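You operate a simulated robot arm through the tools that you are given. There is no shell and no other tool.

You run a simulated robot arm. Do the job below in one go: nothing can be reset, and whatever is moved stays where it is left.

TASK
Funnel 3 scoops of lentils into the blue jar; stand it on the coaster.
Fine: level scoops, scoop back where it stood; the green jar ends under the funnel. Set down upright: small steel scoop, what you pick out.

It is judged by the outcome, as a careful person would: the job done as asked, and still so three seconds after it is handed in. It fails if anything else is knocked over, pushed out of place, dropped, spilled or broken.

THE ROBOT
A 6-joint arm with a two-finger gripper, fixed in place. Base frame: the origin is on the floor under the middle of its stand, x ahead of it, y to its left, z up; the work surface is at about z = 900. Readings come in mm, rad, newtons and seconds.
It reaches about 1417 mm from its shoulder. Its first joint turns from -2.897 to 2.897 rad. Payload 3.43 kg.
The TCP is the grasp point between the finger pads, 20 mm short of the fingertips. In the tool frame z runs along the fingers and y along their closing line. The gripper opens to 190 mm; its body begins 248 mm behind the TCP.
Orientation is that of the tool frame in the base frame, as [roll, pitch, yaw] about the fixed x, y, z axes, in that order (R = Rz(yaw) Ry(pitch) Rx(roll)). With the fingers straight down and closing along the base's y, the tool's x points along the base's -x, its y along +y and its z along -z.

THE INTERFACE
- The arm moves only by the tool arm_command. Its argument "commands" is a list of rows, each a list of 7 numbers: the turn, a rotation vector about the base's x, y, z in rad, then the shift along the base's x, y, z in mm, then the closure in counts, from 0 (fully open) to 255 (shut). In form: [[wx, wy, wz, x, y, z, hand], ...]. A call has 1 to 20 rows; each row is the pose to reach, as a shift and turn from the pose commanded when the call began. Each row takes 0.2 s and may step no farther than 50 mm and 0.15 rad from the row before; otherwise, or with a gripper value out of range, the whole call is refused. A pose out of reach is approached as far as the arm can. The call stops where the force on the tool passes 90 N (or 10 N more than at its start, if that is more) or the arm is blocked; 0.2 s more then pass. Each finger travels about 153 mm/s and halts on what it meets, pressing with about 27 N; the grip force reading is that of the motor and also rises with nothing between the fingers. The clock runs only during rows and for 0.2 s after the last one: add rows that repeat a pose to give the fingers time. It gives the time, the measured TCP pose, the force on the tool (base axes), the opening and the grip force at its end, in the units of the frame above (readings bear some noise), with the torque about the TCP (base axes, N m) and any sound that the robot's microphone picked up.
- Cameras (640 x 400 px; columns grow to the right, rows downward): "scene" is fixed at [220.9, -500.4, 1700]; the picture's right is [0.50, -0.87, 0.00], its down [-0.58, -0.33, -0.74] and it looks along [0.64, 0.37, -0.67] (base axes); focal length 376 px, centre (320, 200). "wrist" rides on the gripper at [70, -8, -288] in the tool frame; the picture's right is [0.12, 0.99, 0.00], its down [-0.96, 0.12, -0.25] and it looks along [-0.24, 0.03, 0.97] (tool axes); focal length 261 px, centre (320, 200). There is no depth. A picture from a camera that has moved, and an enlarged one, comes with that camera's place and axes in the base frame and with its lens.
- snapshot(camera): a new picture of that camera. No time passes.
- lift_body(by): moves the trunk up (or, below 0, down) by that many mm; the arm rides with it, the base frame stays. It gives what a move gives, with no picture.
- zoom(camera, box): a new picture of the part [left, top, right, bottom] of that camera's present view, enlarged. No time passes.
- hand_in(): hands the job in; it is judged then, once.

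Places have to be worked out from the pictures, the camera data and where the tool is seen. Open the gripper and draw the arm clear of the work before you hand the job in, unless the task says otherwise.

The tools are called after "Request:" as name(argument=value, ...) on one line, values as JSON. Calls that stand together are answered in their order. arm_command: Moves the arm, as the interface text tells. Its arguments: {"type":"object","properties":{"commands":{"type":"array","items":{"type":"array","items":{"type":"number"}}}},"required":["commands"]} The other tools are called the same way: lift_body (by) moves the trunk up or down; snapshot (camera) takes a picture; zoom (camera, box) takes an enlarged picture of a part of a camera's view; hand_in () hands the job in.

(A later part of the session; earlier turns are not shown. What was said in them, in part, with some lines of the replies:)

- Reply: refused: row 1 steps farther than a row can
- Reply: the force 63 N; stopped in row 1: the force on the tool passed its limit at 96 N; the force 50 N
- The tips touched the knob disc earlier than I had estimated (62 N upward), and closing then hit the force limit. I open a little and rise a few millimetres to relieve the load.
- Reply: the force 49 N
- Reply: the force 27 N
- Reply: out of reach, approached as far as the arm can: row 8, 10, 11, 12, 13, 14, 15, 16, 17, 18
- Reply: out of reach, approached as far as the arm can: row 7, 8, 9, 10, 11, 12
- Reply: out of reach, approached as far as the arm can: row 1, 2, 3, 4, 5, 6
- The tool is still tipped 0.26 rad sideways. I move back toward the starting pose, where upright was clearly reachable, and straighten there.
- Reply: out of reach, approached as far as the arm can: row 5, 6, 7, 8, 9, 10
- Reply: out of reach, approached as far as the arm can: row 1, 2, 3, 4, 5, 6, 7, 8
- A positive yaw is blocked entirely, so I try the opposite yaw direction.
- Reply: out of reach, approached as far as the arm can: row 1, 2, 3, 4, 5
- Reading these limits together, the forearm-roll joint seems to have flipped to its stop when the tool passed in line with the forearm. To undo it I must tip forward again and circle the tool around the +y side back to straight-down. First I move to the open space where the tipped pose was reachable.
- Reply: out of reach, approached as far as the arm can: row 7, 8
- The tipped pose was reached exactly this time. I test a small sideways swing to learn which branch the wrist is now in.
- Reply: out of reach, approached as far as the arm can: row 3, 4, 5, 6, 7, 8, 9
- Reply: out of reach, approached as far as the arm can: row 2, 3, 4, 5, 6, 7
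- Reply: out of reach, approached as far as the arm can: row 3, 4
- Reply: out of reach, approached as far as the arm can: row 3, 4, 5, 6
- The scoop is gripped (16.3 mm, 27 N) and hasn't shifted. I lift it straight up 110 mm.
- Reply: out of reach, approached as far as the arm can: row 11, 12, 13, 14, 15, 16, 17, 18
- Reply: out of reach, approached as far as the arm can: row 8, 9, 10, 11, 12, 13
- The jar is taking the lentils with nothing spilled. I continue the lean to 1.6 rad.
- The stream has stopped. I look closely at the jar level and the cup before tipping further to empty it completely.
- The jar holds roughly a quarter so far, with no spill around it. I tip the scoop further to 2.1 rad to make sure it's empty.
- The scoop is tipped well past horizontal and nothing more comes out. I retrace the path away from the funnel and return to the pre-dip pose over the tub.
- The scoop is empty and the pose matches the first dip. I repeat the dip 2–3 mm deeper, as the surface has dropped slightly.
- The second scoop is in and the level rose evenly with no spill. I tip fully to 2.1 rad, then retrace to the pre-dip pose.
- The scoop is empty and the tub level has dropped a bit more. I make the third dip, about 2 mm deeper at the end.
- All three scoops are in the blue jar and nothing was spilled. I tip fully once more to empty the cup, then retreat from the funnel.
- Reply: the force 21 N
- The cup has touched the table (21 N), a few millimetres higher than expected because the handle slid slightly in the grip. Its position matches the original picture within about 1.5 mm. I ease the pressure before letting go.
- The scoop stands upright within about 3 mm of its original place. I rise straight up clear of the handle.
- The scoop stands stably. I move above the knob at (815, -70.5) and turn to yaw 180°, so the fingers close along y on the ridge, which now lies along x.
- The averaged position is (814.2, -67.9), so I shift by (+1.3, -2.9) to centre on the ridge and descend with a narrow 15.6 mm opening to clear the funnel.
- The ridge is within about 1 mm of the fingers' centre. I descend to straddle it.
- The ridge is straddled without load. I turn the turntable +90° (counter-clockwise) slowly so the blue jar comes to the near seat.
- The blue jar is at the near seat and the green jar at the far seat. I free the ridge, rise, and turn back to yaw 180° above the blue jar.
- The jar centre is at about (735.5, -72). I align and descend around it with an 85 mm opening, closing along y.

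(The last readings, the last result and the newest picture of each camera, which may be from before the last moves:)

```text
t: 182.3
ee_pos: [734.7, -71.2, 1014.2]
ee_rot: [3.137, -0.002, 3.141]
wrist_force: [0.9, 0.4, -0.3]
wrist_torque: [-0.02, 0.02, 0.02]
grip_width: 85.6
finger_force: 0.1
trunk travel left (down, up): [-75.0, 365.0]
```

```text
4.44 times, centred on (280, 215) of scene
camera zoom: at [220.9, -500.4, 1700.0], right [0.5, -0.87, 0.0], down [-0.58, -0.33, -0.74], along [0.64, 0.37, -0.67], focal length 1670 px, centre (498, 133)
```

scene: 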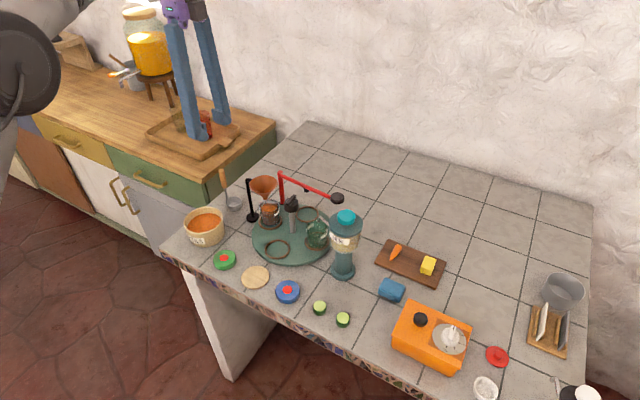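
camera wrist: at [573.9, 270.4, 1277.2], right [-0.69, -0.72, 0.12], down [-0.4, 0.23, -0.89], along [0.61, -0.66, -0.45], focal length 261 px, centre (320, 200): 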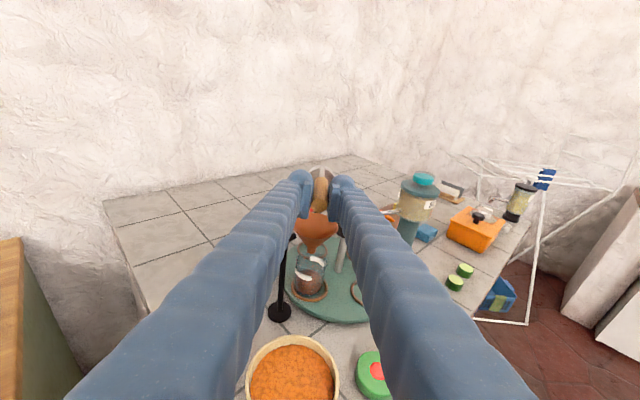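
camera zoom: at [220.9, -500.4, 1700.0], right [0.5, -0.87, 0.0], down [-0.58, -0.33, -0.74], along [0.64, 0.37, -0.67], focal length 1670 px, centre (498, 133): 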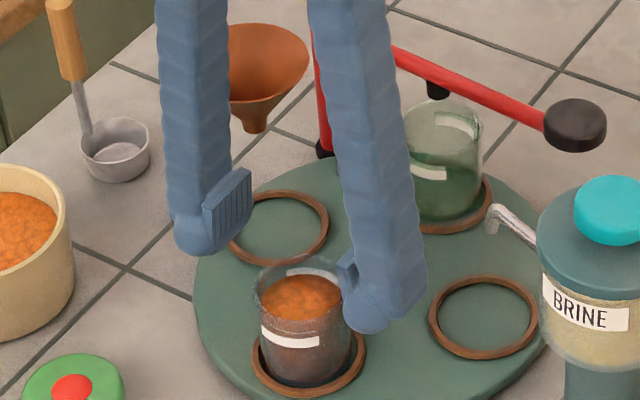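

The jar is centred between the fingers within about 1–2 mm. I descend to grip height, z about 958.

Request:
arm_command(commands=[[0, 0, 0, -1, -0.5, -15, 140], [0, 0, 0, -1, -0.5, -32, 140], [0, 0, 0, -1, -0.5, -48, 140], [0, 0, 0, -1, -0.5, -56, 140], [0, 0, 0, -1, -0.5, -56, 140]])

Request:
zoom(camera="scene", box=[240, 170, 320, 260])

Request:
zoom(camera="wrist", box=[240, 120, 400, 260])

```text
t: 183.5
ee_pos: [734.6, -72.1, 959.2]
ee_rot: [3.137, -0.002, -3.14]
wrist_force: [-0.4, 0.1, -0.5]
wrist_torque: [0.01, -0.01, 0.01]
grip_width: 85.5
finger_force: 0.0
trunk travel left (down, up): [-75.0, 365.0]
```

```text
4.44 times, centred on (280, 215) of scene
camera zoom: at [220.9, -500.4, 1700.0], right [0.5, -0.87, 0.0], down [-0.58, -0.33, -0.74], along [0.64, 0.37, -0.67], focal length 1670 px, centre (498, 133)
```

zoom: 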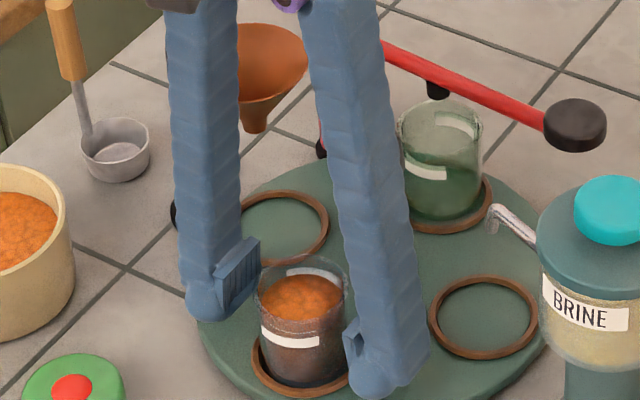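

```text
2.86 times, centred on (320, 190) of wrist
camera zoom: at [664.6, -82.1, 1245.5], right [-0.12, 0.99, 0.0], down [0.96, 0.11, 0.25], along [0.24, 0.03, -0.97], focal length 745 px, centre (320, 229)
```

zoom: 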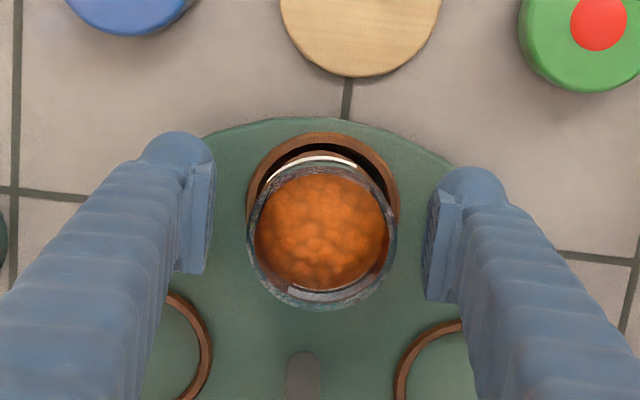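

The pads are at mid-jar on both sides. I close gradually.

Request:
arm_command(commands=[[0, 0, 0, 0, 0, 0, 160], [0, 0, 0, 0, 0, 0, 172], [0, 0, 0, 0, 0, 0, 180], [0, 0, 0, 0, 0, 0, 186], [0, 0, 0, 0, 0, 0, 192], [0, 0, 0, 0, 0, 0, 200], [0, 0, 0, 0, 0, 0, 215], [0, 0, 0, 0, 0, 0, 215]])

Request:
zoom(camera="scene", box=[240, 170, 320, 260])

Request:
zoom(camera="wrist", box=[240, 120, 400, 260])

```text
t: 185.3
ee_pos: [734.2, -72.9, 957.1]
ee_rot: [3.138, -0.002, -3.14]
wrist_force: [0.9, 0.1, 1.4]
wrist_torque: [0.06, 0.05, -0.02]
grip_width: 56.6
finger_force: 27.1
trunk travel left (down, up): [-75.0, 365.0]
```

```text
4.44 times, centred on (280, 215) of scene
camera zoom: at [220.9, -500.4, 1700.0], right [0.5, -0.87, 0.0], down [-0.58, -0.33, -0.74], along [0.64, 0.37, -0.67], focal length 1670 px, centre (498, 133)
```

zoom: 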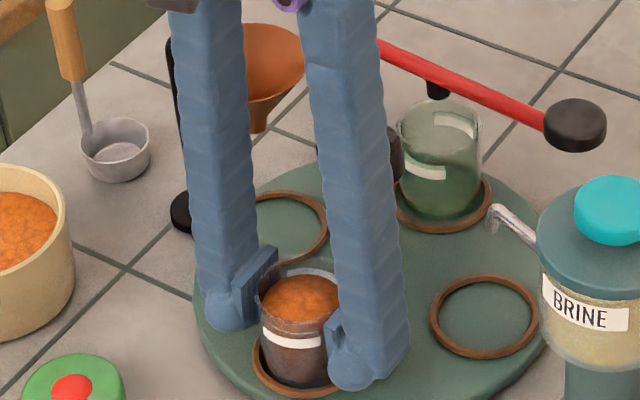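

```text
2.86 times, centred on (320, 190) of wrist
camera zoom: at [664.7, -82.1, 1245.7], right [-0.12, 0.99, 0.0], down [0.96, 0.11, 0.25], along [0.24, 0.03, -0.97], focal length 745 px, centre (320, 229)
```

zoom: 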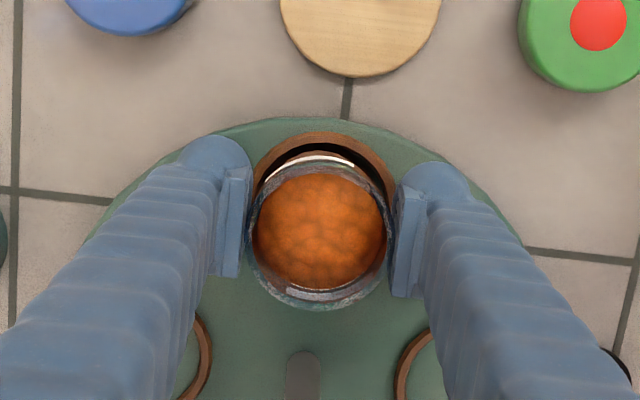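

The jar is held firmly (56.6 mm). At the coaster, closing along y would bring the fingers close to the two lids, so I'll turn 45° on the way. First I lift the jar straight up 60 mm.

Request:
arm_command(commands=[[0, 0, 0, 0, 0, 3, 230], [0, 0, 0, 0, 0, 10, 230], [0, 0, 0, 0, 0, 20, 230], [0, 0, 0, 0, 0, 32, 230], [0, 0, 0, 0, 0, 44, 230], [0, 0, 0, 0, 0, 54, 230], [0, 0, 0, 0, 0, 60, 230], [0, 0, 0, 0, 0, 60, 230]])

Request:
zoom(camera="scene", box=[230, 150, 330, 260])

Request:
zoom(camera="wrist", box=[220, 40, 420, 260])

```text
t: 187.1
ee_pos: [733.1, -72.7, 1016.9]
ee_rot: [3.139, -0.003, 3.141]
wrist_force: [0.3, 0.3, -2.1]
wrist_torque: [-0.02, 0.01, -0.02]
grip_width: 56.2
finger_force: 27.0
trunk travel left (down, up): [-75.0, 365.0]
```

```text
3.64 times, centred on (280, 205) of scene
camera zoom: at [220.9, -500.4, 1700.0], right [0.5, -0.87, 0.0], down [-0.58, -0.33, -0.74], along [0.64, 0.37, -0.67], focal length 1367 px, centre (466, 182)
```

zoom: 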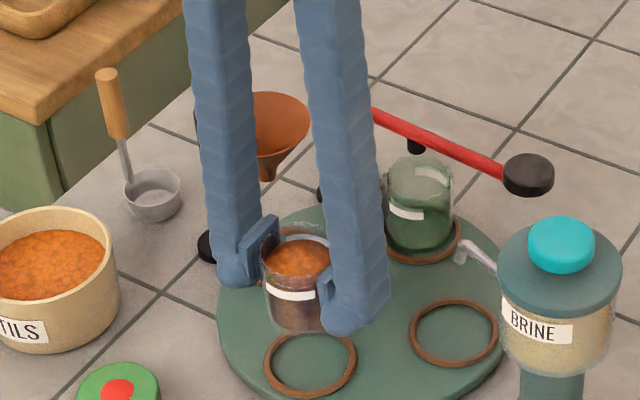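

```text
1.82 times, centred on (320, 150) of wrist
camera zoom: at [664.7, -82.5, 1305.2], right [-0.12, 0.99, 0.0], down [0.96, 0.11, 0.25], along [0.24, 0.03, -0.97], focal length 474 px, centre (320, 291)
```

zoom: 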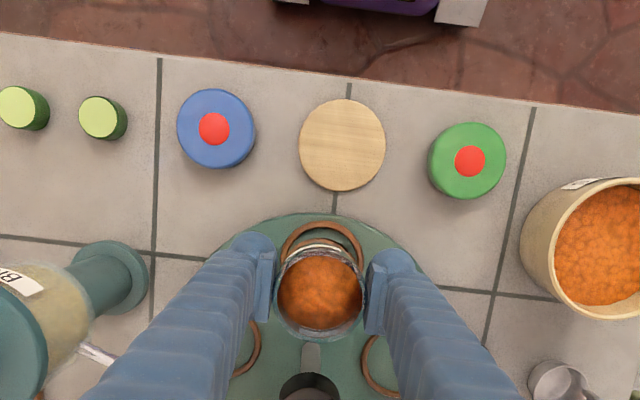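

The jar is lifted cleanly and the coaster centre is at about (643, -67). I carry it level to above the coaster while turning -45°.

Request:
arm_command(commands=[[0, 0, -0.04, -3, 0, 0, 230], [0, 0, -0.12, -11, 0.5, 0, 230], [0, 0, -0.22, -22, 1.2, 0, 230], [0, 0, -0.33, -35, 1.9, 0, 230], [0, 0, -0.44, -48, 2.6, 0, 230], [0, 0, -0.55, -61, 3.3, 0, 230], [0, 0, -0.65, -73, 3.9, 0, 230], [0, 0, -0.73, -83, 4.5, 0, 230], [0, 0, -0.785, -89.6, 4.8, 0, 230], [0, 0, -0.785, -89.6, 4.8, 0, 230]])

Request:
zoom(camera="scene", box=[210, 180, 330, 310])

Request:
zoom(camera="wrist", box=[220, 80, 420, 260])

```text
t: 189.3
ee_pos: [645.0, -66.8, 1018.3]
ee_rot: [3.137, -0.003, 2.357]
wrist_force: [0.4, -0.1, -3.1]
wrist_torque: [0.04, -0.01, 0.05]
grip_width: 50.7
finger_force: 27.2
trunk travel left (down, up): [-75.0, 365.0]
```

```text
3.08 times, centred on (270, 245) of scene
camera zoom: at [220.9, -500.4, 1700.0], right [0.5, -0.87, 0.0], down [-0.58, -0.33, -0.74], along [0.64, 0.37, -0.67], focal length 1156 px, centre (474, 62)
```

zoom: 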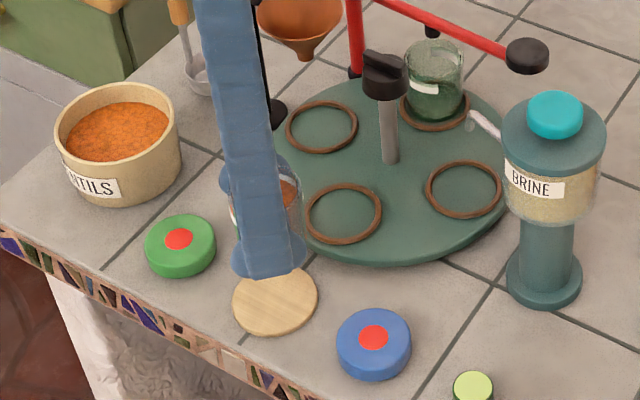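

```text
2.22 times, centred on (320, 170) of wrist
camera zoom: at [588.3, -25.0, 1306.2], right [0.62, 0.79, 0.0], down [0.76, -0.6, 0.25], along [0.2, -0.15, -0.97], focal length 579 px, centre (320, 267)
```

zoom: 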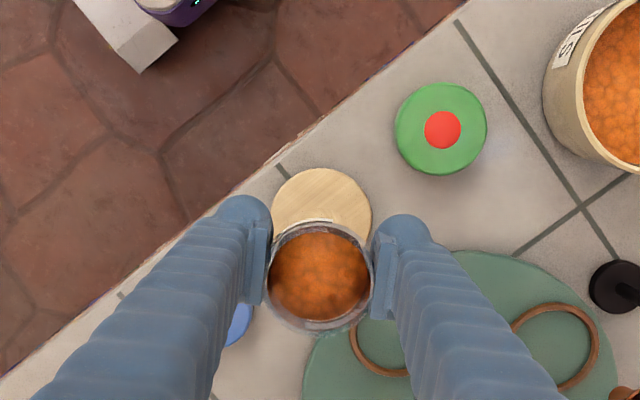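

The opening dropped from 56 to 51 mm during the move, so the jar may have shifted in the fingers. I check closely before lowering.

Request:
zoom(camera="scene", box=[240, 210, 290, 270])

Request:
zoom(camera="wrist", box=[270, 150, 370, 240])

Request:
arm_command(commands=[[0, 0, 0, 0, 0, 0, 230]])

```text
6.67 times, centred on (265, 240) of scene
camera zoom: at [220.9, -500.4, 1700.0], right [0.5, -0.87, 0.0], down [-0.58, -0.33, -0.74], along [0.64, 0.37, -0.67], focal length 2506 px, centre (687, -67)
```

zoom: 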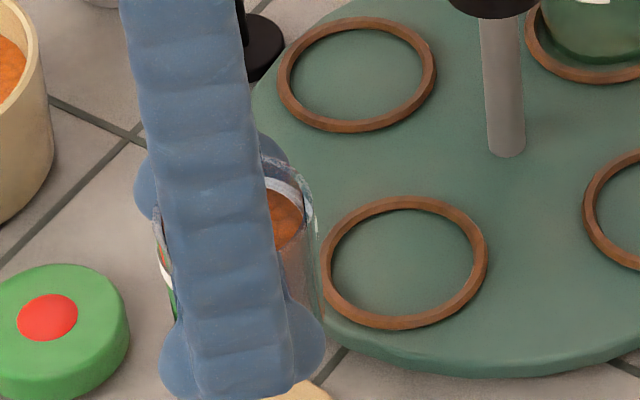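

```text
4.44 times, centred on (320, 195) of wrist
camera zoom: at [588.3, -25.0, 1306.2], right [0.62, 0.79, 0.0], down [0.76, -0.6, 0.25], along [0.2, -0.15, -0.97], focal length 1158 px, centre (320, 222)
```

zoom: 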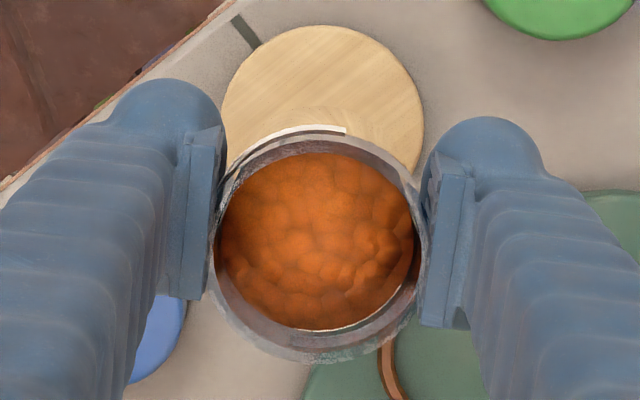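

```text
t: 189.7
ee_pos: [644.4, -67.8, 1017.8]
ee_rot: [3.136, -0.002, 2.356]
wrist_force: [0.8, 0.0, -1.9]
wrist_torque: [0.01, 0.01, 0.02]
grip_width: 50.6
finger_force: 26.8
trunk travel left (down, up): [-75.0, 365.0]
```

The jar is upright and steadily held, only shifted a few millimetres in the fingers; its rim centre is about (646, -71). I correct by (-3, +3.5) and lower toward the coaster, stopping short of the expected contact height.

Request:
arm_command(commands=[[0, 0, 0, -1.5, 1.7, -4, 230], [0, 0, 0, -3, 3.5, -12, 230], [0, 0, 0, -3, 3.5, -22, 230], [0, 0, 0, -3, 3.5, -32, 230], [0, 0, 0, -3, 3.5, -42, 230], [0, 0, 0, -3, 3.5, -50, 230], [0, 0, 0, -3, 3.5, -56, 230], [0, 0, 0, -3, 3.5, -58, 230], [0, 0, 0, -3, 3.5, -58, 230]])

Request:
zoom(camera="scene", box=[225, 220, 305, 310])

Request:
zoom(camera="wrist", box=[270, 150, 370, 240])

```text
t: 191.7
ee_pos: [640.3, -64.1, 960.2]
ee_rot: [3.139, 0.0, 2.355]
wrist_force: [0.5, -0.6, -1.8]
wrist_torque: [0.01, 0.01, 0.03]
grip_width: 50.7
finger_force: 26.7
trunk travel left (down, up): [-75.0, 365.0]
```

```text
4.44 times, centred on (265, 265) of scene
camera zoom: at [220.9, -500.4, 1700.0], right [0.5, -0.87, 0.0], down [-0.58, -0.33, -0.74], along [0.64, 0.37, -0.67], focal length 1670 px, centre (564, -89)
```

zoom: 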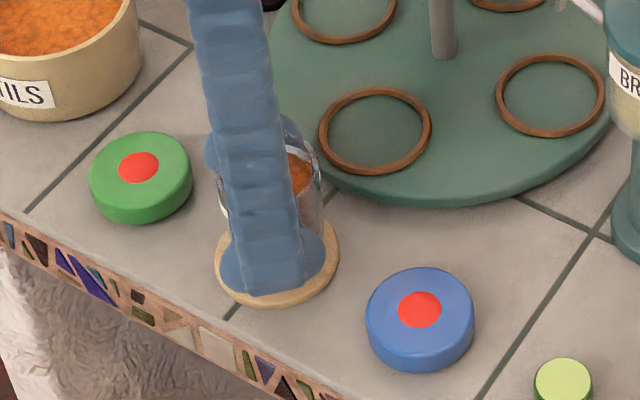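

```text
4.44 times, centred on (320, 195) of wrist
camera zoom: at [585.3, -21.7, 1247.6], right [0.62, 0.79, 0.0], down [0.76, -0.6, 0.25], along [0.2, -0.15, -0.97], focal length 1158 px, centre (320, 222)
```

zoom: 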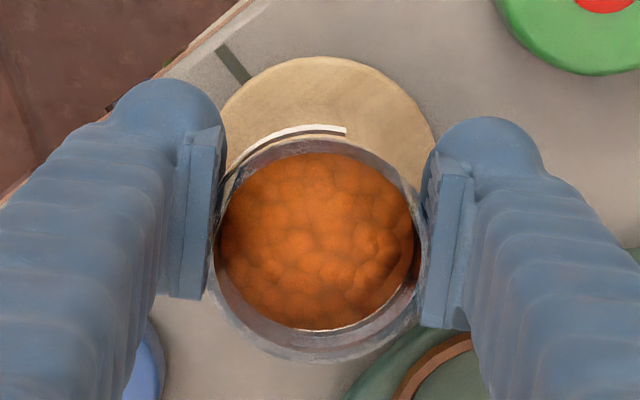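

The jar is now within about 2 mm of the coaster's centre. I lower in small steps until it touches.

Request:
arm_command(commands=[[0, 0, 0, 0.7, -0.7, -3, 230], [0, 0, 0, 0.7, -0.7, -6, 230], [0, 0, 0, 0.7, -0.7, -9, 230], [0, 0, 0, 0.7, -0.7, -9, 230]])

```text
t: 192.7
ee_pos: [641.4, -65.3, 951.3]
ee_rot: [3.14, -0.002, 2.356]
wrist_force: [-0.2, -0.1, -1.9]
wrist_torque: [0.04, 0.02, 0.0]
grip_width: 50.6
finger_force: 26.7
trunk travel left (down, up): [-75.0, 365.0]
```

Request:
arm_command(commands=[[0, 0, 0, 0, 0, -1.5, 230], [0, 0, 0, 0, 0, -3, 230], [0, 0, 0, 0, 0, -3, 230]])

Request:
zoom(camera="scene", box=[245, 230, 295, 290])

```text
t: 193.5
ee_pos: [641.6, -64.4, 948.3]
ee_rot: [3.138, -0.002, 2.356]
wrist_force: [0.5, 0.6, -1.3]
wrist_torque: [0.0, 0.02, 0.02]
grip_width: 50.6
finger_force: 26.9
trunk travel left (down, up): [-75.0, 365.0]
```

```text
6.67 times, centred on (270, 260) of scene
camera zoom: at [220.9, -500.4, 1700.0], right [0.5, -0.87, 0.0], down [-0.58, -0.33, -0.74], along [0.64, 0.37, -0.67], focal length 2506 px, centre (653, -200)
```

zoom: 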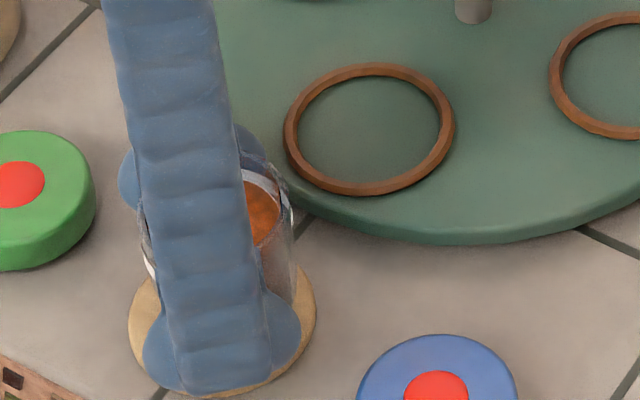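

Request:
arm_command(commands=[[0, 0, 0, 0, 0, -1.2, 230], [0, 0, 0, 0, 0, -2.4, 230], [0, 0, 0, 0, 0, -2.4, 230]])

```text
t: 194.3
ee_pos: [642.1, -64.4, 947.2]
ee_rot: [3.135, -0.001, 2.355]
wrist_force: [0.3, 1.3, 13.5]
wrist_torque: [-0.31, -0.1, 0.01]
grip_width: 50.8
finger_force: 27.1
trunk travel left (down, up): [-75.0, 365.0]
```

The jar has touched the coaster (13 N). I ease off about 1 mm and then release gently.

Request:
arm_command(commands=[[0, 0, 0, 0, 0, 0.6, 230], [0, 0, 0, 0, 0, 1.1, 230], [0, 0, 0, 0, 0, 1.1, 230]])

```text
t: 195.1
ee_pos: [641.4, -63.9, 946.7]
ee_rot: [3.138, -0.002, 2.357]
wrist_force: [1.9, -0.4, 8.1]
wrist_torque: [-0.28, -0.21, 0.04]
grip_width: 50.7
finger_force: 26.7
trunk travel left (down, up): [-75.0, 365.0]
```

Request:
arm_command(commands=[[0, 0, 0, 0, 0, 0.4, 230], [0, 0, 0, 0, 0, 0.7, 230], [0, 0, 0, 0, 0, 0.7, 230]])

Request:
zoom(camera="wrist", box=[270, 150, 370, 240])

```text
t: 195.9
ee_pos: [641.9, -65.2, 946.5]
ee_rot: [3.14, -0.005, 2.356]
wrist_force: [0.8, 0.2, 2.3]
wrist_torque: [-0.08, -0.09, 0.03]
grip_width: 50.7
finger_force: 26.6
trunk travel left (down, up): [-75.0, 365.0]
```

```text
4.44 times, centred on (320, 195) of wrist
camera zoom: at [586.2, -22.4, 1235.0], right [0.62, 0.79, 0.0], down [0.76, -0.6, 0.25], along [0.19, -0.15, -0.97], focal length 1158 px, centre (320, 222)
```

zoom: 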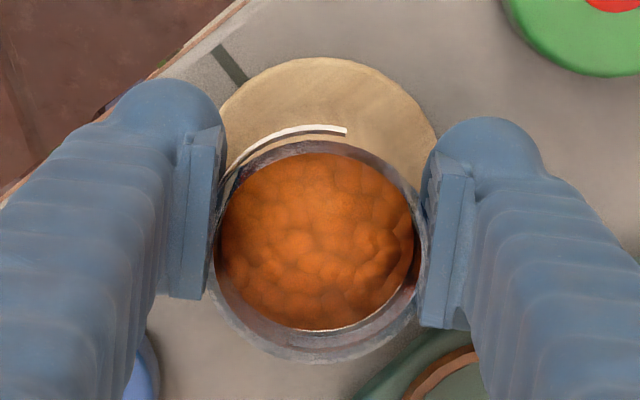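

The load is only 2 N and the jar is centred on the coaster. I open gradually.

Request:
arm_command(commands=[[0, 0, 0, 0, 0, 0, 186], [0, 0, 0, 0, 0, 0, 182], [0, 0, 0, 0, 0, 0, 178], [0, 0, 0, 0, 0, 0, 172], [0, 0, 0, 0, 0, 0, 162], [0, 0, 0, 0, 0, 0, 150], [0, 0, 0, 0, 0, 0, 145]])

Request:
zoom(camera="wrist", box=[270, 150, 370, 240])

Request:
zoom(camera="scene", box=[225, 220, 305, 310])

```text
t: 197.5
ee_pos: [641.9, -65.5, 946.8]
ee_rot: [3.139, -0.001, 2.357]
wrist_force: [-0.5, 0.2, -0.1]
wrist_torque: [0.0, -0.02, 0.0]
grip_width: 81.9
finger_force: 0.1
trunk travel left (down, up): [-75.0, 365.0]
```

```text
4.44 times, centred on (320, 195) of wrist
camera zoom: at [586.3, -22.4, 1235.2], right [0.62, 0.79, 0.0], down [0.76, -0.6, 0.25], along [0.2, -0.15, -0.97], focal length 1158 px, centre (320, 222)
```

zoom: 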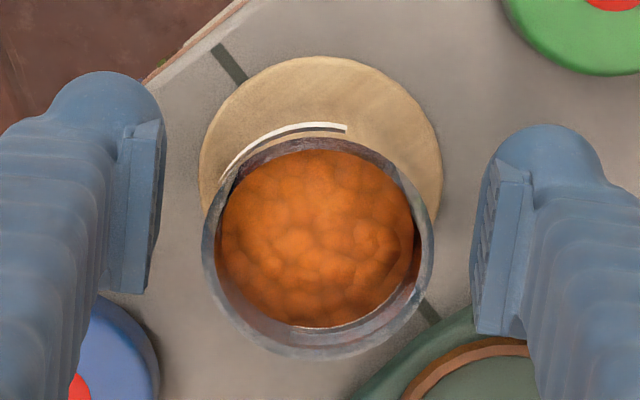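

```text
4.44 times, centred on (265, 265) of scene
camera zoom: at [220.9, -500.4, 1700.0], right [0.5, -0.87, 0.0], down [-0.58, -0.33, -0.74], along [0.64, 0.37, -0.67], focal length 1670 px, centre (564, -89)
```

zoom: 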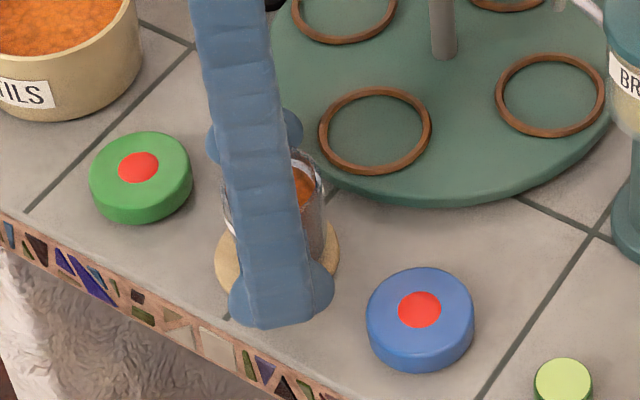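

The jar stands on the coaster, clear of both fingers. I rise straight up and check it.

Request:
arm_command(commands=[[0, 0, 0, 0, 0, 15, 145], [0, 0, 0, 0, 0, 40, 145], [0, 0, 0, 0, 0, 75, 145], [0, 0, 0, 0, 0, 115, 145], [0, 0, 0, 0, 0, 160, 145], [0, 0, 0, 0, 0, 205, 145], [0, 0, 0, 0, 0, 238, 145]])

Request:
zoom(camera="scene", box=[225, 200, 305, 300])

Request:
zoom(camera="wrist", box=[220, 80, 420, 260])

```text
t: 199.1
ee_pos: [640.9, -65.2, 1185.4]
ee_rot: [3.14, -0.003, 2.356]
wrist_force: [-0.6, 0.4, 0.0]
wrist_torque: [-0.02, -0.01, -0.01]
grip_width: 81.8
finger_force: 0.0
trunk travel left (down, up): [-75.0, 365.0]
```

```text
4.00 times, centred on (265, 250) of scene
camera zoom: at [220.9, -500.4, 1700.0], right [0.5, -0.87, 0.0], down [-0.58, -0.33, -0.74], along [0.64, 0.37, -0.67], focal length 1503 px, centre (540, 0)
```

zoom: 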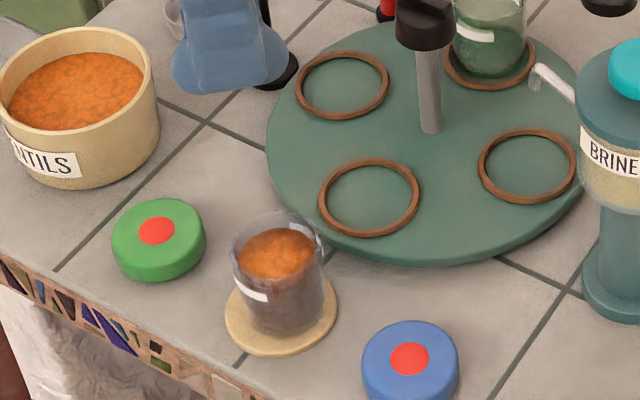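

```text
2.22 times, centred on (320, 170) of wrist
camera zoom: at [585.7, -22.7, 1473.4], right [0.62, 0.79, 0.0], down [0.76, -0.6, 0.25], along [0.2, -0.15, -0.97], focal length 579 px, centre (320, 267)
```

zoom: 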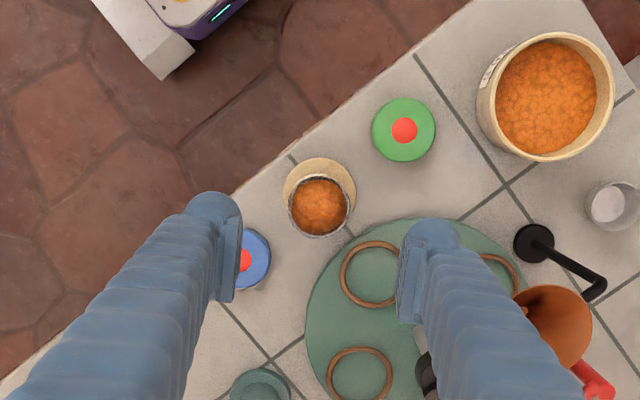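

The blue jar stands upright, well centred on the coaster. Now I go back above the knob with yaw +90° (closing along x) to turn the green jar under the funnel.

Request:
arm_command(commands=[[0, 0, -0.08, 15, 0, 0, 160], [0, 0, -0.18, 35, -1, 0, 180], [0, 0, -0.28, 57, -2, 0, 200], [0, 0, -0.38, 79, -2.5, 0, 215], [0, 0, -0.48, 101, -3, 0, 225], [0, 0, -0.58, 123, -4, 0, 234], [0, 0, -0.68, 145, -4.5, 0, 234], [0, 0, -0.75, 163, -5, 0, 234], [0, 0, -0.785, 174, -5.6, 0, 234], [0, 0, -0.785, 174, -5.6, 0, 234]])

Request:
arm_command(commands=[[0, 0, 0, 0, 0, 0, 234]])

Request:
zoom(camera="wrist", box=[240, 120, 400, 260])

Request:
zoom(camera="scene", box=[240, 165, 340, 265])

```text
t: 201.3
ee_pos: [816.6, -70.0, 1185.5]
ee_rot: [3.138, -0.001, 1.57]
wrist_force: [0.7, 0.1, 0.3]
wrist_torque: [-0.01, 0.02, 0.02]
grip_width: 15.6
finger_force: 0.1
trunk travel left (down, up): [-75.0, 365.0]
```

```text
t: 201.7
ee_pos: [816.1, -69.9, 1184.7]
ee_rot: [3.137, -0.002, 1.571]
wrist_force: [0.3, 0.7, 0.4]
wrist_torque: [-0.02, 0.01, 0.02]
grip_width: 15.4
finger_force: 0.1
trunk travel left (down, up): [-75.0, 365.0]
```

```text
2.86 times, centred on (320, 190) of wrist
camera zoom: at [807.1, -0.9, 1472.9], right [0.99, 0.12, 0.0], down [0.12, -0.96, 0.25], along [0.03, -0.24, -0.97], focal length 745 px, centre (320, 229)
```

zoom: 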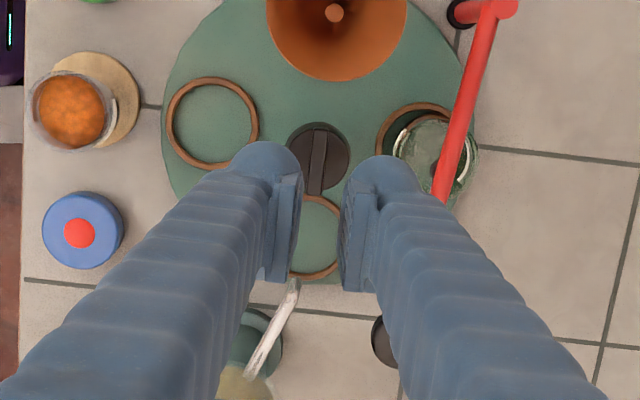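

```text
4.00 times, centred on (290, 215) of scene
camera zoom: at [220.9, -500.4, 1700.0], right [0.5, -0.87, 0.0], down [-0.58, -0.33, -0.74], along [0.64, 0.37, -0.67], focal length 1503 px, centre (440, 140)
```

zoom: 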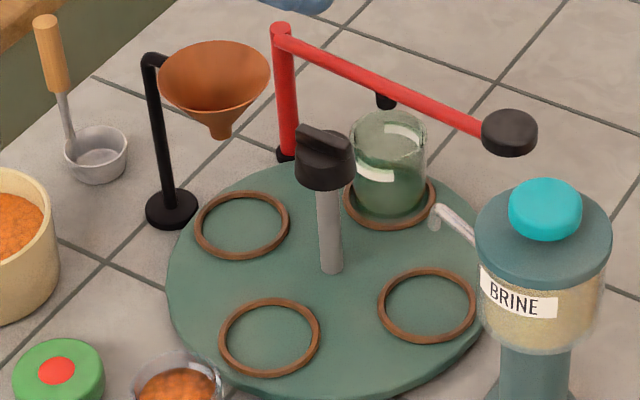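

The ridge lies along y at x about 815. I align and descend in two stages.

Request:
arm_command(commands=[[0, 0, 0, -1, -0.8, 0, 234], [0, 0, 0, -1, -0.8, -30, 234], [0, 0, 0, -1, -0.8, -60, 234], [0, 0, 0, -1, -0.8, -90, 234], [0, 0, 0, -1, -0.8, -113, 234], [0, 0, 0, -1, -0.8, -113, 234]])

Request:
zoom(camera="wrist", box=[270, 140, 370, 240])

Request:
zoom(camera="scene", box=[250, 160, 330, 230])

```text
t: 203.1
ee_pos: [815.4, -71.1, 1072.7]
ee_rot: [3.137, -0.002, 1.571]
wrist_force: [0.5, -0.7, -0.4]
wrist_torque: [0.02, 0.01, 0.0]
grip_width: 15.6
finger_force: 0.1
trunk travel left (down, up): [-75.0, 365.0]
```

```text
4.00 times, centred on (320, 190) of wrist
camera zoom: at [806.3, -1.4, 1359.8], right [0.99, 0.12, 0.0], down [0.12, -0.96, 0.25], along [0.03, -0.24, -0.97], focal length 1043 px, centre (320, 240)
```

zoom: 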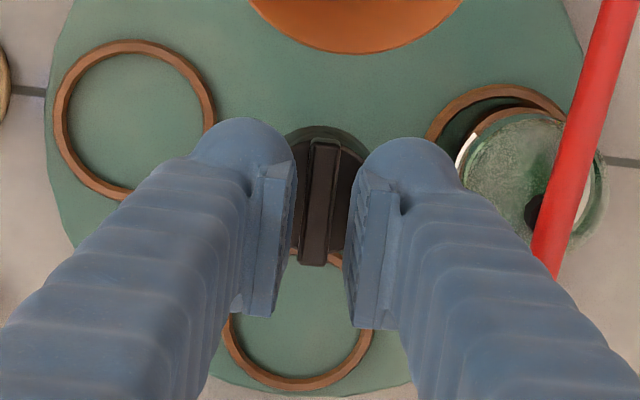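

```text
5.71 times, centred on (290, 195) of scene
camera zoom: at [220.9, -500.4, 1700.0], right [0.5, -0.87, 0.0], down [-0.58, -0.33, -0.74], along [0.64, 0.37, -0.67], focal length 2148 px, centre (491, 229)
```

zoom: 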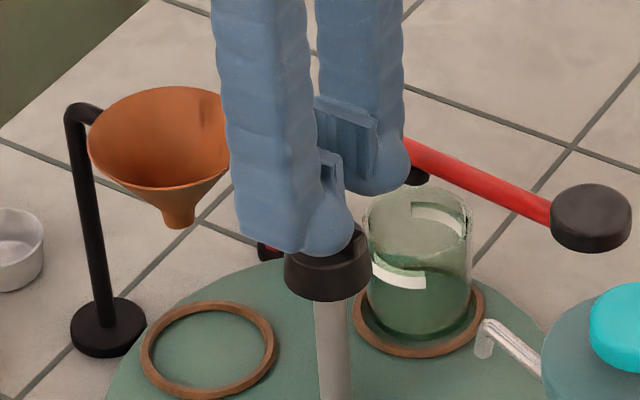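

Centred well. I go down to straddle the ridge and close to about 10 mm.

Request:
arm_command(commands=[[0, 0, 0, 0, 0, -8, 234], [0, 0, 0, 0, 0, -15, 234], [0, 0, 0, 0, 0, -19.5, 234], [0, 0, 0, 0, 0, -19.5, 238], [0, 0, 0, 0, 0, -19.5, 242], [0, 0, 0, 0, 0, -19.5, 242]])

Request:
zoom(camera="wrist", box=[270, 140, 370, 240])

```text
t: 204.5
ee_pos: [815.5, -71.6, 1051.8]
ee_rot: [3.139, -0.002, 1.572]
wrist_force: [-0.2, 0.4, -0.2]
wrist_torque: [-0.01, -0.02, -0.02]
grip_width: 10.1
finger_force: 0.1
trunk travel left (down, up): [-75.0, 365.0]
```

```text
4.00 times, centred on (320, 190) of wrist
camera zoom: at [806.0, -1.5, 1340.4], right [0.99, 0.12, 0.0], down [0.12, -0.96, 0.25], along [0.03, -0.24, -0.97], focal length 1043 px, centre (320, 240)
```

zoom: 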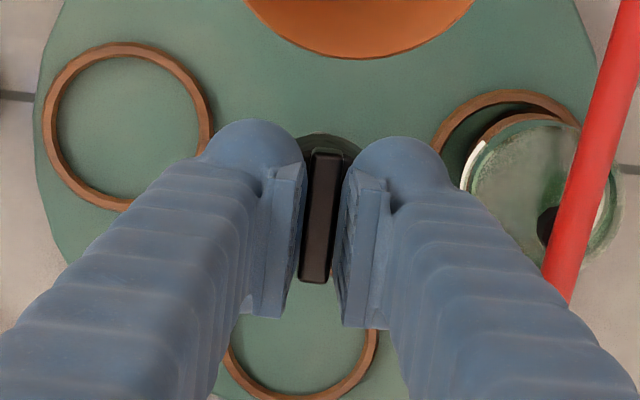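

The ridge is straddled without load. I rotate +90°, with a slight overshoot to take up the play, to bring the green jar under the funnel.

Request:
arm_command(commands=[[0, 0, 0.05, 0, 0, 0, 242], [0, 0, 0.13, 0, 0, 0, 242], [0, 0, 0.22, 0, 0, 0, 242], [0, 0, 0.32, 0, 0, 0, 242], [0, 0, 0.42, 0, 0, 0, 242], [0, 0, 0.52, 0, 0, 0, 242], [0, 0, 0.62, 0, 0, 0, 242], [0, 0, 0.72, 0, 0, 0, 242], [0, 0, 0.82, 0, 0, 0, 242], [0, 0, 0.92, 0, 0, 0, 242], [0, 0, 1.02, 0, 0, 0, 242], [0, 0, 1.12, 0, 0, 0, 242], [0, 0, 1.22, 0, 0, 0, 242], [0, 0, 1.32, 0, 0, 0, 242], [0, 0, 1.42, 0, 0, 0, 242], [0, 0, 1.5, 0, 0, 0, 242], [0, 0, 1.56, 0, 0, 0, 242], [0, 0, 1.59, 0, 0, 0, 242], [0, 0, 1.59, 0, 0, 0, 242]])

Request:
zoom(camera="wrist", box=[220, 100, 420, 260])

Request:
zoom(camera="scene", box=[230, 160, 350, 290])

Request:
zoom(camera="scene", box=[255, 180, 305, 235])

```text
t: 208.5
ee_pos: [815.6, -71.6, 1052.3]
ee_rot: [3.138, -0.003, -3.121]
wrist_force: [0.3, 2.7, -1.1]
wrist_torque: [0.0, 0.01, -0.03]
grip_width: 10.6
finger_force: 0.5
trunk travel left (down, up): [-75.0, 365.0]
```

```text
2.50 times, centred on (320, 180) of wrist
camera zoom: at [746.5, -82.1, 1340.7], right [-0.14, 0.99, 0.0], down [0.96, 0.13, 0.25], along [0.24, 0.04, -0.97], focal length 652 px, centre (320, 250)
```

zoom: 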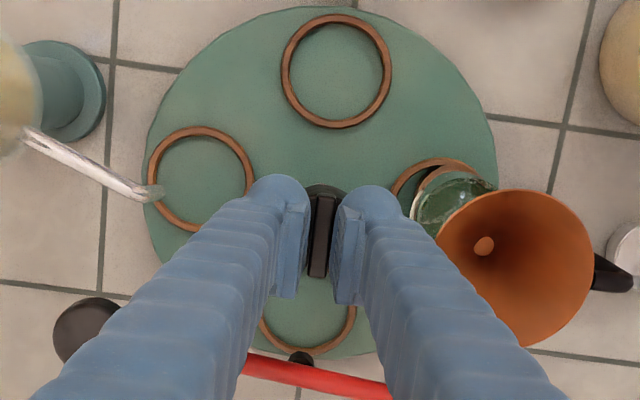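

```text
3.08 times, centred on (290, 225) of scene
camera zoom: at [220.9, -500.4, 1700.0], right [0.5, -0.87, 0.0], down [-0.58, -0.33, -0.74], along [0.64, 0.37, -0.67], focal length 1156 px, centre (412, 123)
```

zoom: 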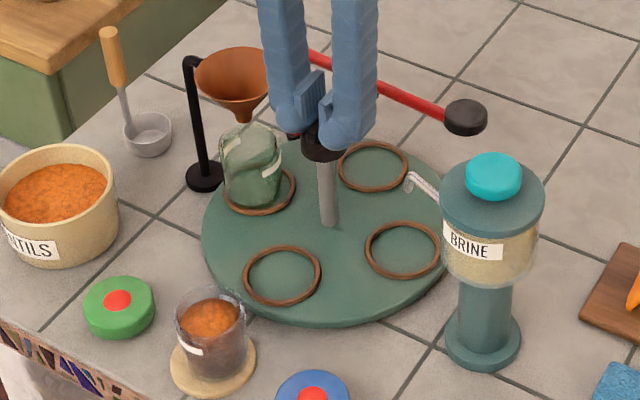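

```text
7.27 times, centred on (280, 208) of scene
camera zoom: at [220.9, -500.4, 1700.0], right [0.5, -0.87, 0.0], down [-0.58, -0.33, -0.74], along [0.64, 0.37, -0.67], focal length 2734 px, centre (611, 146)
```

zoom: 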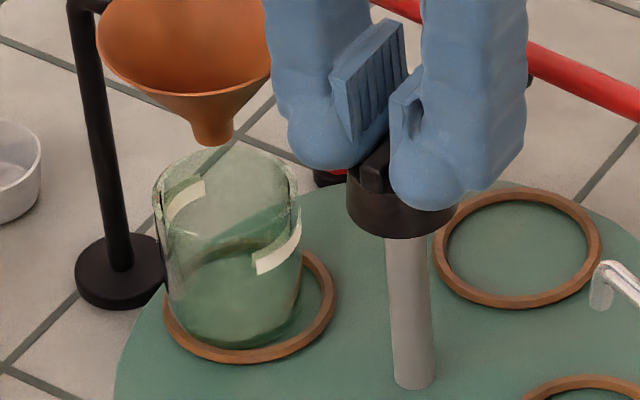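

The green jar has come under the funnel, but it looks slightly off-centre in its ring. I zoom in to make sure it stands flat.

Request:
zoom(camera="scene", box=[262, 195, 302, 230])

Request:
zoom(camera="wrist", box=[330, 150, 420, 240])

```text
11.43 times, centred on (282, 212) of scene
camera zoom: at [220.9, -500.4, 1700.0], right [0.5, -0.87, 0.0], down [-0.58, -0.33, -0.74], along [0.64, 0.37, -0.67], focal length 4295 px, centre (754, 57)
```

zoom: 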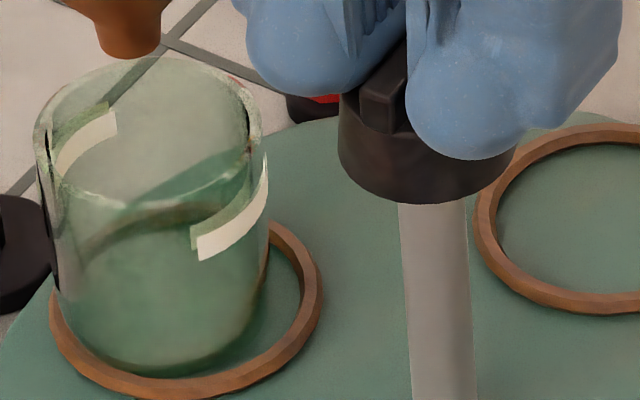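

```text
4.44 times, centred on (375, 195) of wrist
camera zoom: at [746.5, -82.1, 1340.7], right [-0.14, 0.99, 0.0], down [0.96, 0.13, 0.25], along [0.24, 0.04, -0.97], focal length 1158 px, centre (76, 222)
```

zoom: 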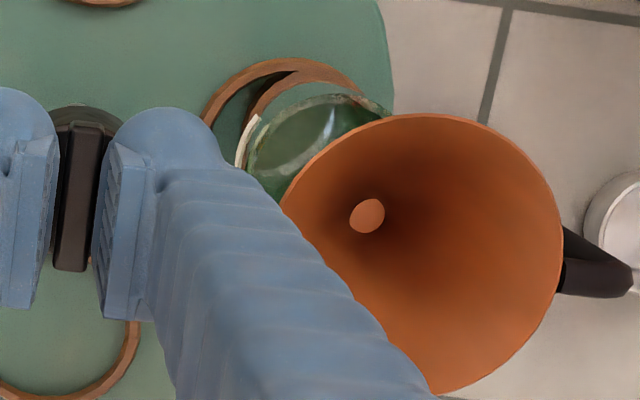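

The green jar stands inside its ring under the funnel. I free the knob with a small opening and rise straight up for a clearer look.

Request:
arm_command(commands=[[0, 0, 0, 0, 0, 0, 238], [0, 0, 0, 0, 0, 0, 236], [0, 0, 0, 0, 0, 0, 234], [0, 0, 0, 0, 0, 10, 234], [0, 0, 0, 0, 0, 30, 234], [0, 0, 0, 0, 0, 65, 234], [0, 0, 0, 0, 0, 100, 234], [0, 0, 0, 0, 0, 130, 234]])

Request:
zoom(camera="scene", box=[262, 185, 302, 235])

Request:
zoom(camera="wrist", box=[220, 100, 420, 260])

Request:
zoom(camera="scene", box=[200, 150, 350, 300])

```text
t: 210.3
ee_pos: [815.4, -71.4, 1183.8]
ee_rot: [3.139, -0.003, -3.121]
wrist_force: [0.4, -0.4, 0.2]
wrist_torque: [-0.04, 0.0, 0.0]
grip_width: 15.5
finger_force: 0.1
trunk travel left (down, up): [-75.0, 365.0]
```

```text
8.00 times, centred on (282, 210) of scene
camera zoom: at [220.9, -500.4, 1700.0], right [0.5, -0.87, 0.0], down [-0.58, -0.33, -0.74], along [0.64, 0.37, -0.67], focal length 3007 px, centre (624, 120)
```

zoom: 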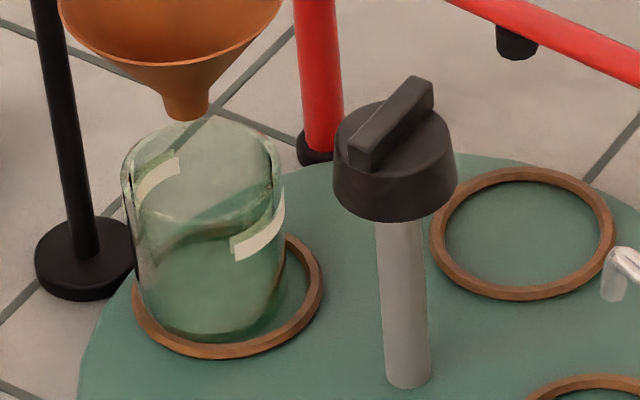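

```text
2.50 times, centred on (320, 180) of wrist
camera zoom: at [746.0, -82.6, 1470.7], right [-0.14, 0.99, 0.0], down [0.96, 0.13, 0.25], along [0.24, 0.04, -0.97], focal length 652 px, centre (320, 250)
```

zoom: 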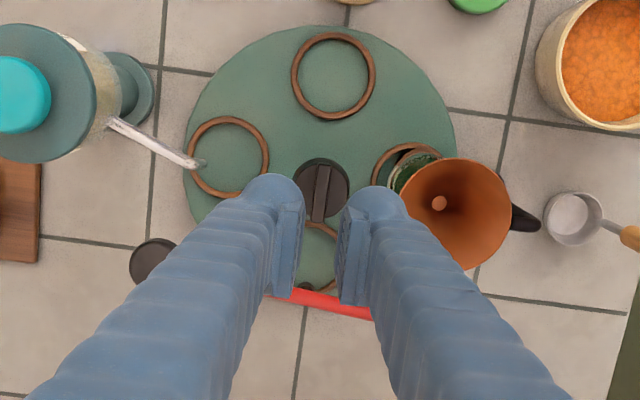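

```text
2.67 times, centred on (275, 225) of scene
camera zoom: at [220.9, -500.4, 1700.0], right [0.5, -0.87, 0.0], down [-0.58, -0.33, -0.74], along [0.64, 0.37, -0.67], focal length 1002 px, centre (440, 133)
```

zoom: 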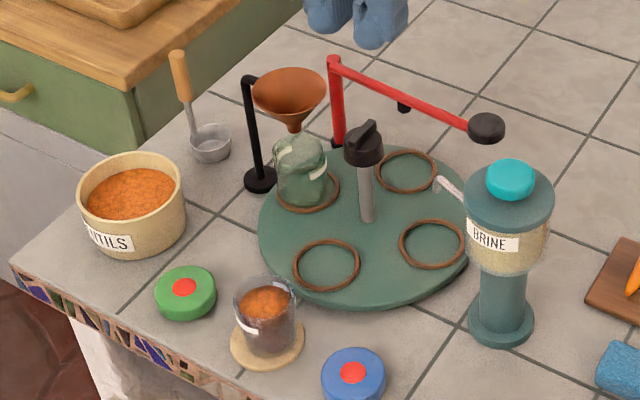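

The green jar sits under the funnel, a bit off-centre in its ring. I zoom right in on its base to be sure it isn't riding on the ring.

Request:
zoom(camera="scene", box=[268, 208, 298, 232])

Request:
zoom(camera="scene", box=[268, 195, 298, 218])

Request:
zoom(camera="scene", box=[245, 245, 290, 290])

```text
16.00 times, centred on (283, 220) of scene
camera zoom: at [220.9, -500.4, 1700.0], right [0.5, -0.87, 0.0], down [-0.58, -0.33, -0.74], along [0.64, 0.37, -0.67], focal length 6014 px, centre (912, -120)
```

zoom: 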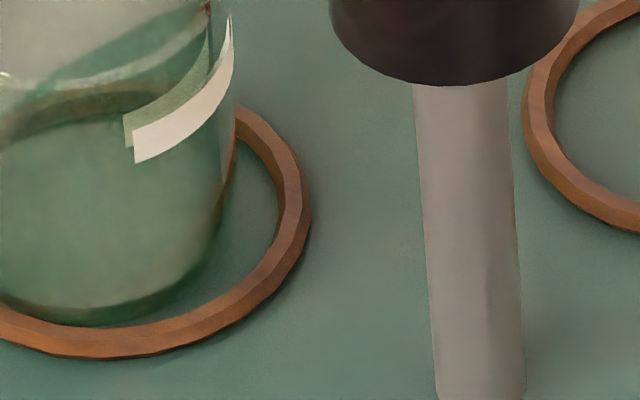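

```text
16.00 times, centred on (283, 206) of scene
camera zoom: at [220.9, -500.4, 1700.0], right [0.5, -0.87, 0.0], down [-0.58, -0.33, -0.74], along [0.64, 0.37, -0.67], focal length 6014 px, centre (912, 96)
```

zoom: 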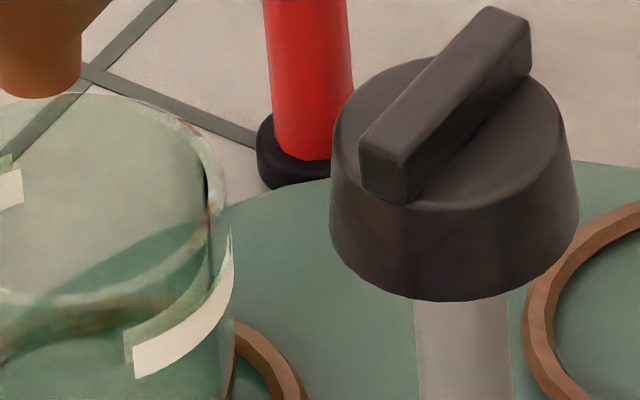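

```text
8.89 times, centred on (268, 268) of scene
camera zoom: at [220.9, -500.4, 1700.0], right [0.5, -0.87, 0.0], down [-0.58, -0.33, -0.74], along [0.64, 0.37, -0.67], focal length 3341 px, centre (787, -400)
```

zoom: 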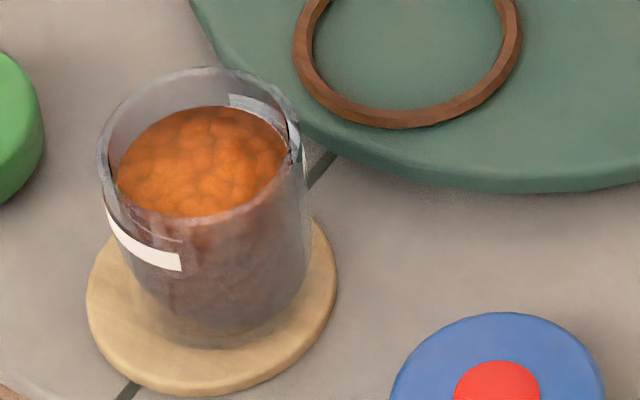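

Request:
zoom(camera="scene", box=[256, 206, 290, 234])

Request:
zoom(camera="scene", box=[254, 192, 290, 222])

```text
14.29 times, centred on (273, 220) of scene
camera zoom: at [220.9, -500.4, 1700.0], right [0.5, -0.87, 0.0], down [-0.58, -0.33, -0.74], along [0.64, 0.37, -0.67], focal length 5369 px, centre (991, -86)
```

zoom: 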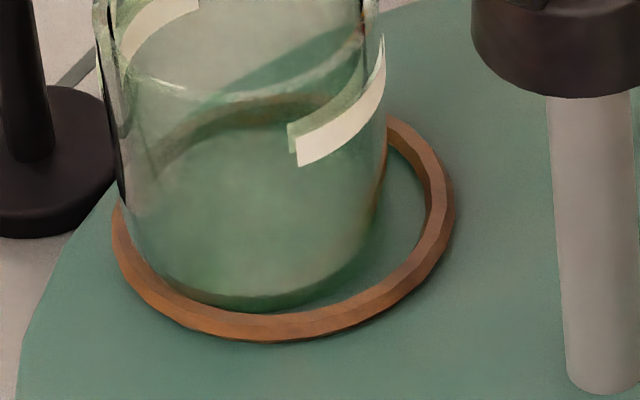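

```text
13.33 times, centred on (272, 207) of scene
camera zoom: at [220.9, -500.4, 1700.0], right [0.5, -0.87, 0.0], down [-0.58, -0.33, -0.74], along [0.64, 0.37, -0.67], focal length 5011 px, centre (960, 107)
```

zoom: 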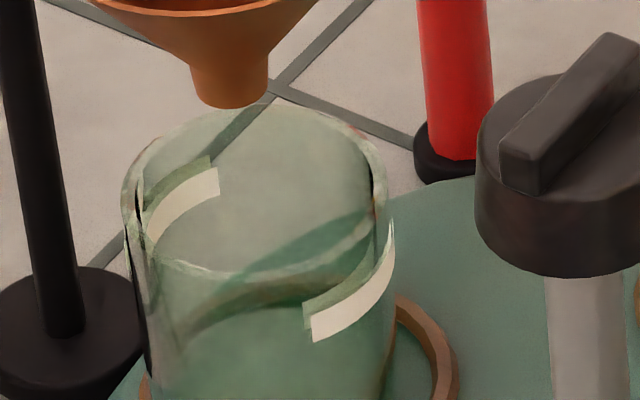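

The green jar stands flat inside its ring, upright and under the funnel; the blue jar is centred on the coaster. I raise the trunk back to draw the arm clear, then open the gripper.

Request:
lift_body(by=200)

Request:
arm_command(commands=[[0, 0, 0, -20, -5, 0, 200], [0, 0, 0, -50, -15, 0, 150], [0, 0, 0, -85, -25, 0, 100], [0, 0, 0, -120, -38, 0, 50], [0, 0, 0, -150, -45, 0, 0], [0, 0, 0, -150, -45, 0, 0], [0, 0, 0, -150, -45, 0, 0]])

Request:
snapshot(camera="scene")

Request:
snapshot(camera="wrist")

```text
t: 212.5
ee_pos: [815.3, -70.7, 1382.2]
ee_rot: [3.137, -0.003, -3.122]
wrist_force: [-0.9, -0.1, 0.6]
wrist_torque: [-0.02, 0.01, 0.05]
grip_width: 16.0
finger_force: 0.0
trunk travel left (down, up): [-275.0, 165.0]
```

```text
t: 214.1
ee_pos: [663.5, -117.3, 1383.6]
ee_rot: [3.14, -0.002, -3.123]
wrist_force: [0.4, 0.3, 0.7]
wrist_torque: [-0.03, -0.06, -0.01]
grip_width: 190.1
finger_force: 0.1
trunk travel left (down, up): [-275.0, 165.0]
```

```text
taken
```

scene: 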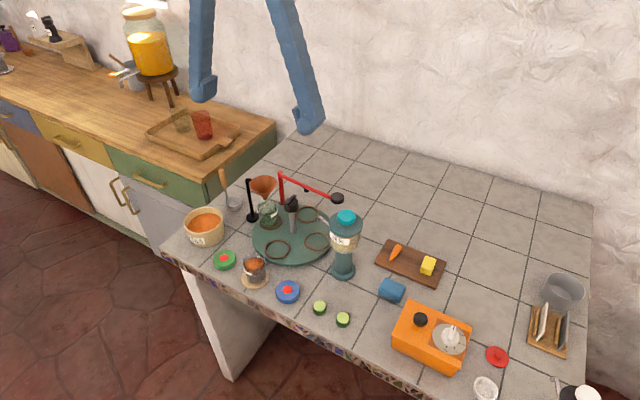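

```text
taken
camera wrist: at [594.7, -127.5, 1671.1], right [-0.14, 0.99, 0.0], down [0.96, 0.13, 0.25], along [0.24, 0.04, -0.97], focal length 261 px, centre (320, 200)
```

wrist: 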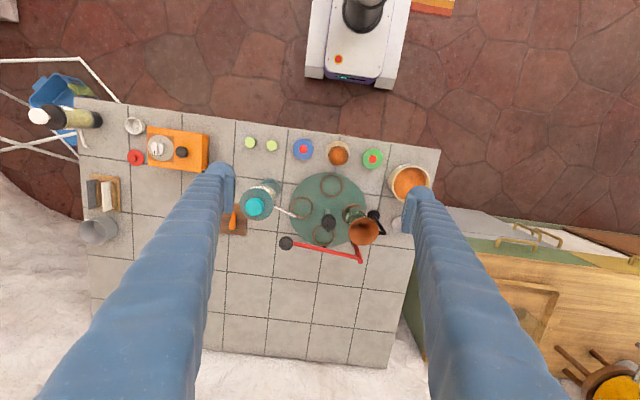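

The arm is clear, the gripper is open and all other objects are where they were. One last close check for spills and for the final standing of everything.

Request:
zoom(camera="scene", box=[160, 160, 300, 300])

Request:
zoom(camera="wrist", box=[240, 120, 440, 270])

```text
2.86 times, centred on (230, 230) of scene
camera zoom: at [220.9, -500.4, 1700.0], right [0.5, -0.87, 0.0], down [-0.58, -0.33, -0.74], along [0.64, 0.37, -0.67], focal length 1074 px, centre (577, 114)
```

zoom: 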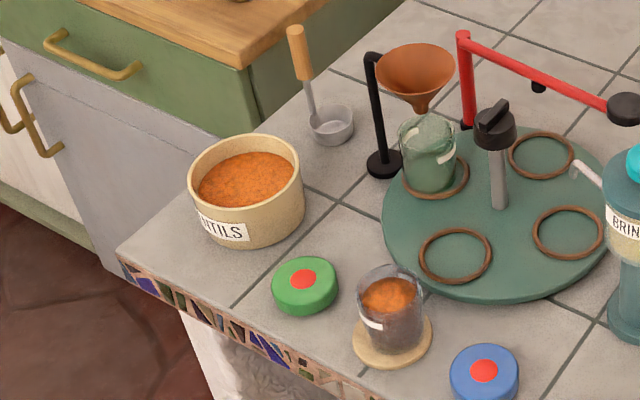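

```text
2.67 times, centred on (340, 195) of wrist
camera zoom: at [594.7, -127.5, 1671.1], right [-0.14, 0.99, 0.0], down [0.96, 0.13, 0.25], along [0.24, 0.04, -0.97], focal length 695 px, centre (267, 213)
```

zoom: 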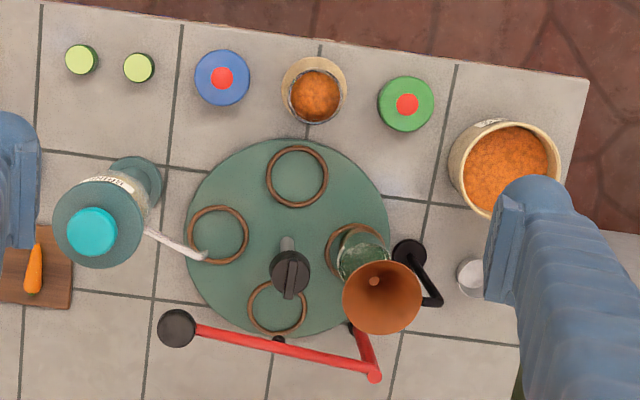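

The blue jar with three level scoops stands on the coaster, the green jar is under the funnel, and the scoop is upright back in its place. Nothing is spilled or displaced, so I hand the job in.

Request:
hand_in()

```text
The job is handed in.
```

The job is done and handed in. The blue jar has three scoops of lentils in it and stands upright on the coaster.

- **Scoops:** each one came up flush with the rim, so I treated it as level. All three went through the funnel, with nothing spilled in the last pictures.
- **Steel scoop:** it stands upright about 3 mm from where it started.
- **Green jar:** it stands upright under the funnel. It slid about 6 mm within its seat on the last turn but is still inside the ring.
- **Everything else:** in the last pictures nothing else had moved. The arm is clear and the gripper is open.

While I was finding a way to pour, the arm hit a joint limit twice. Both times it was in free air, and it touched nothing. Earlier, when I first gripped the turntable knob, I pressed on it hard enough (96 N) to trip the force stop. The knob and turntable worked normally afterwards.
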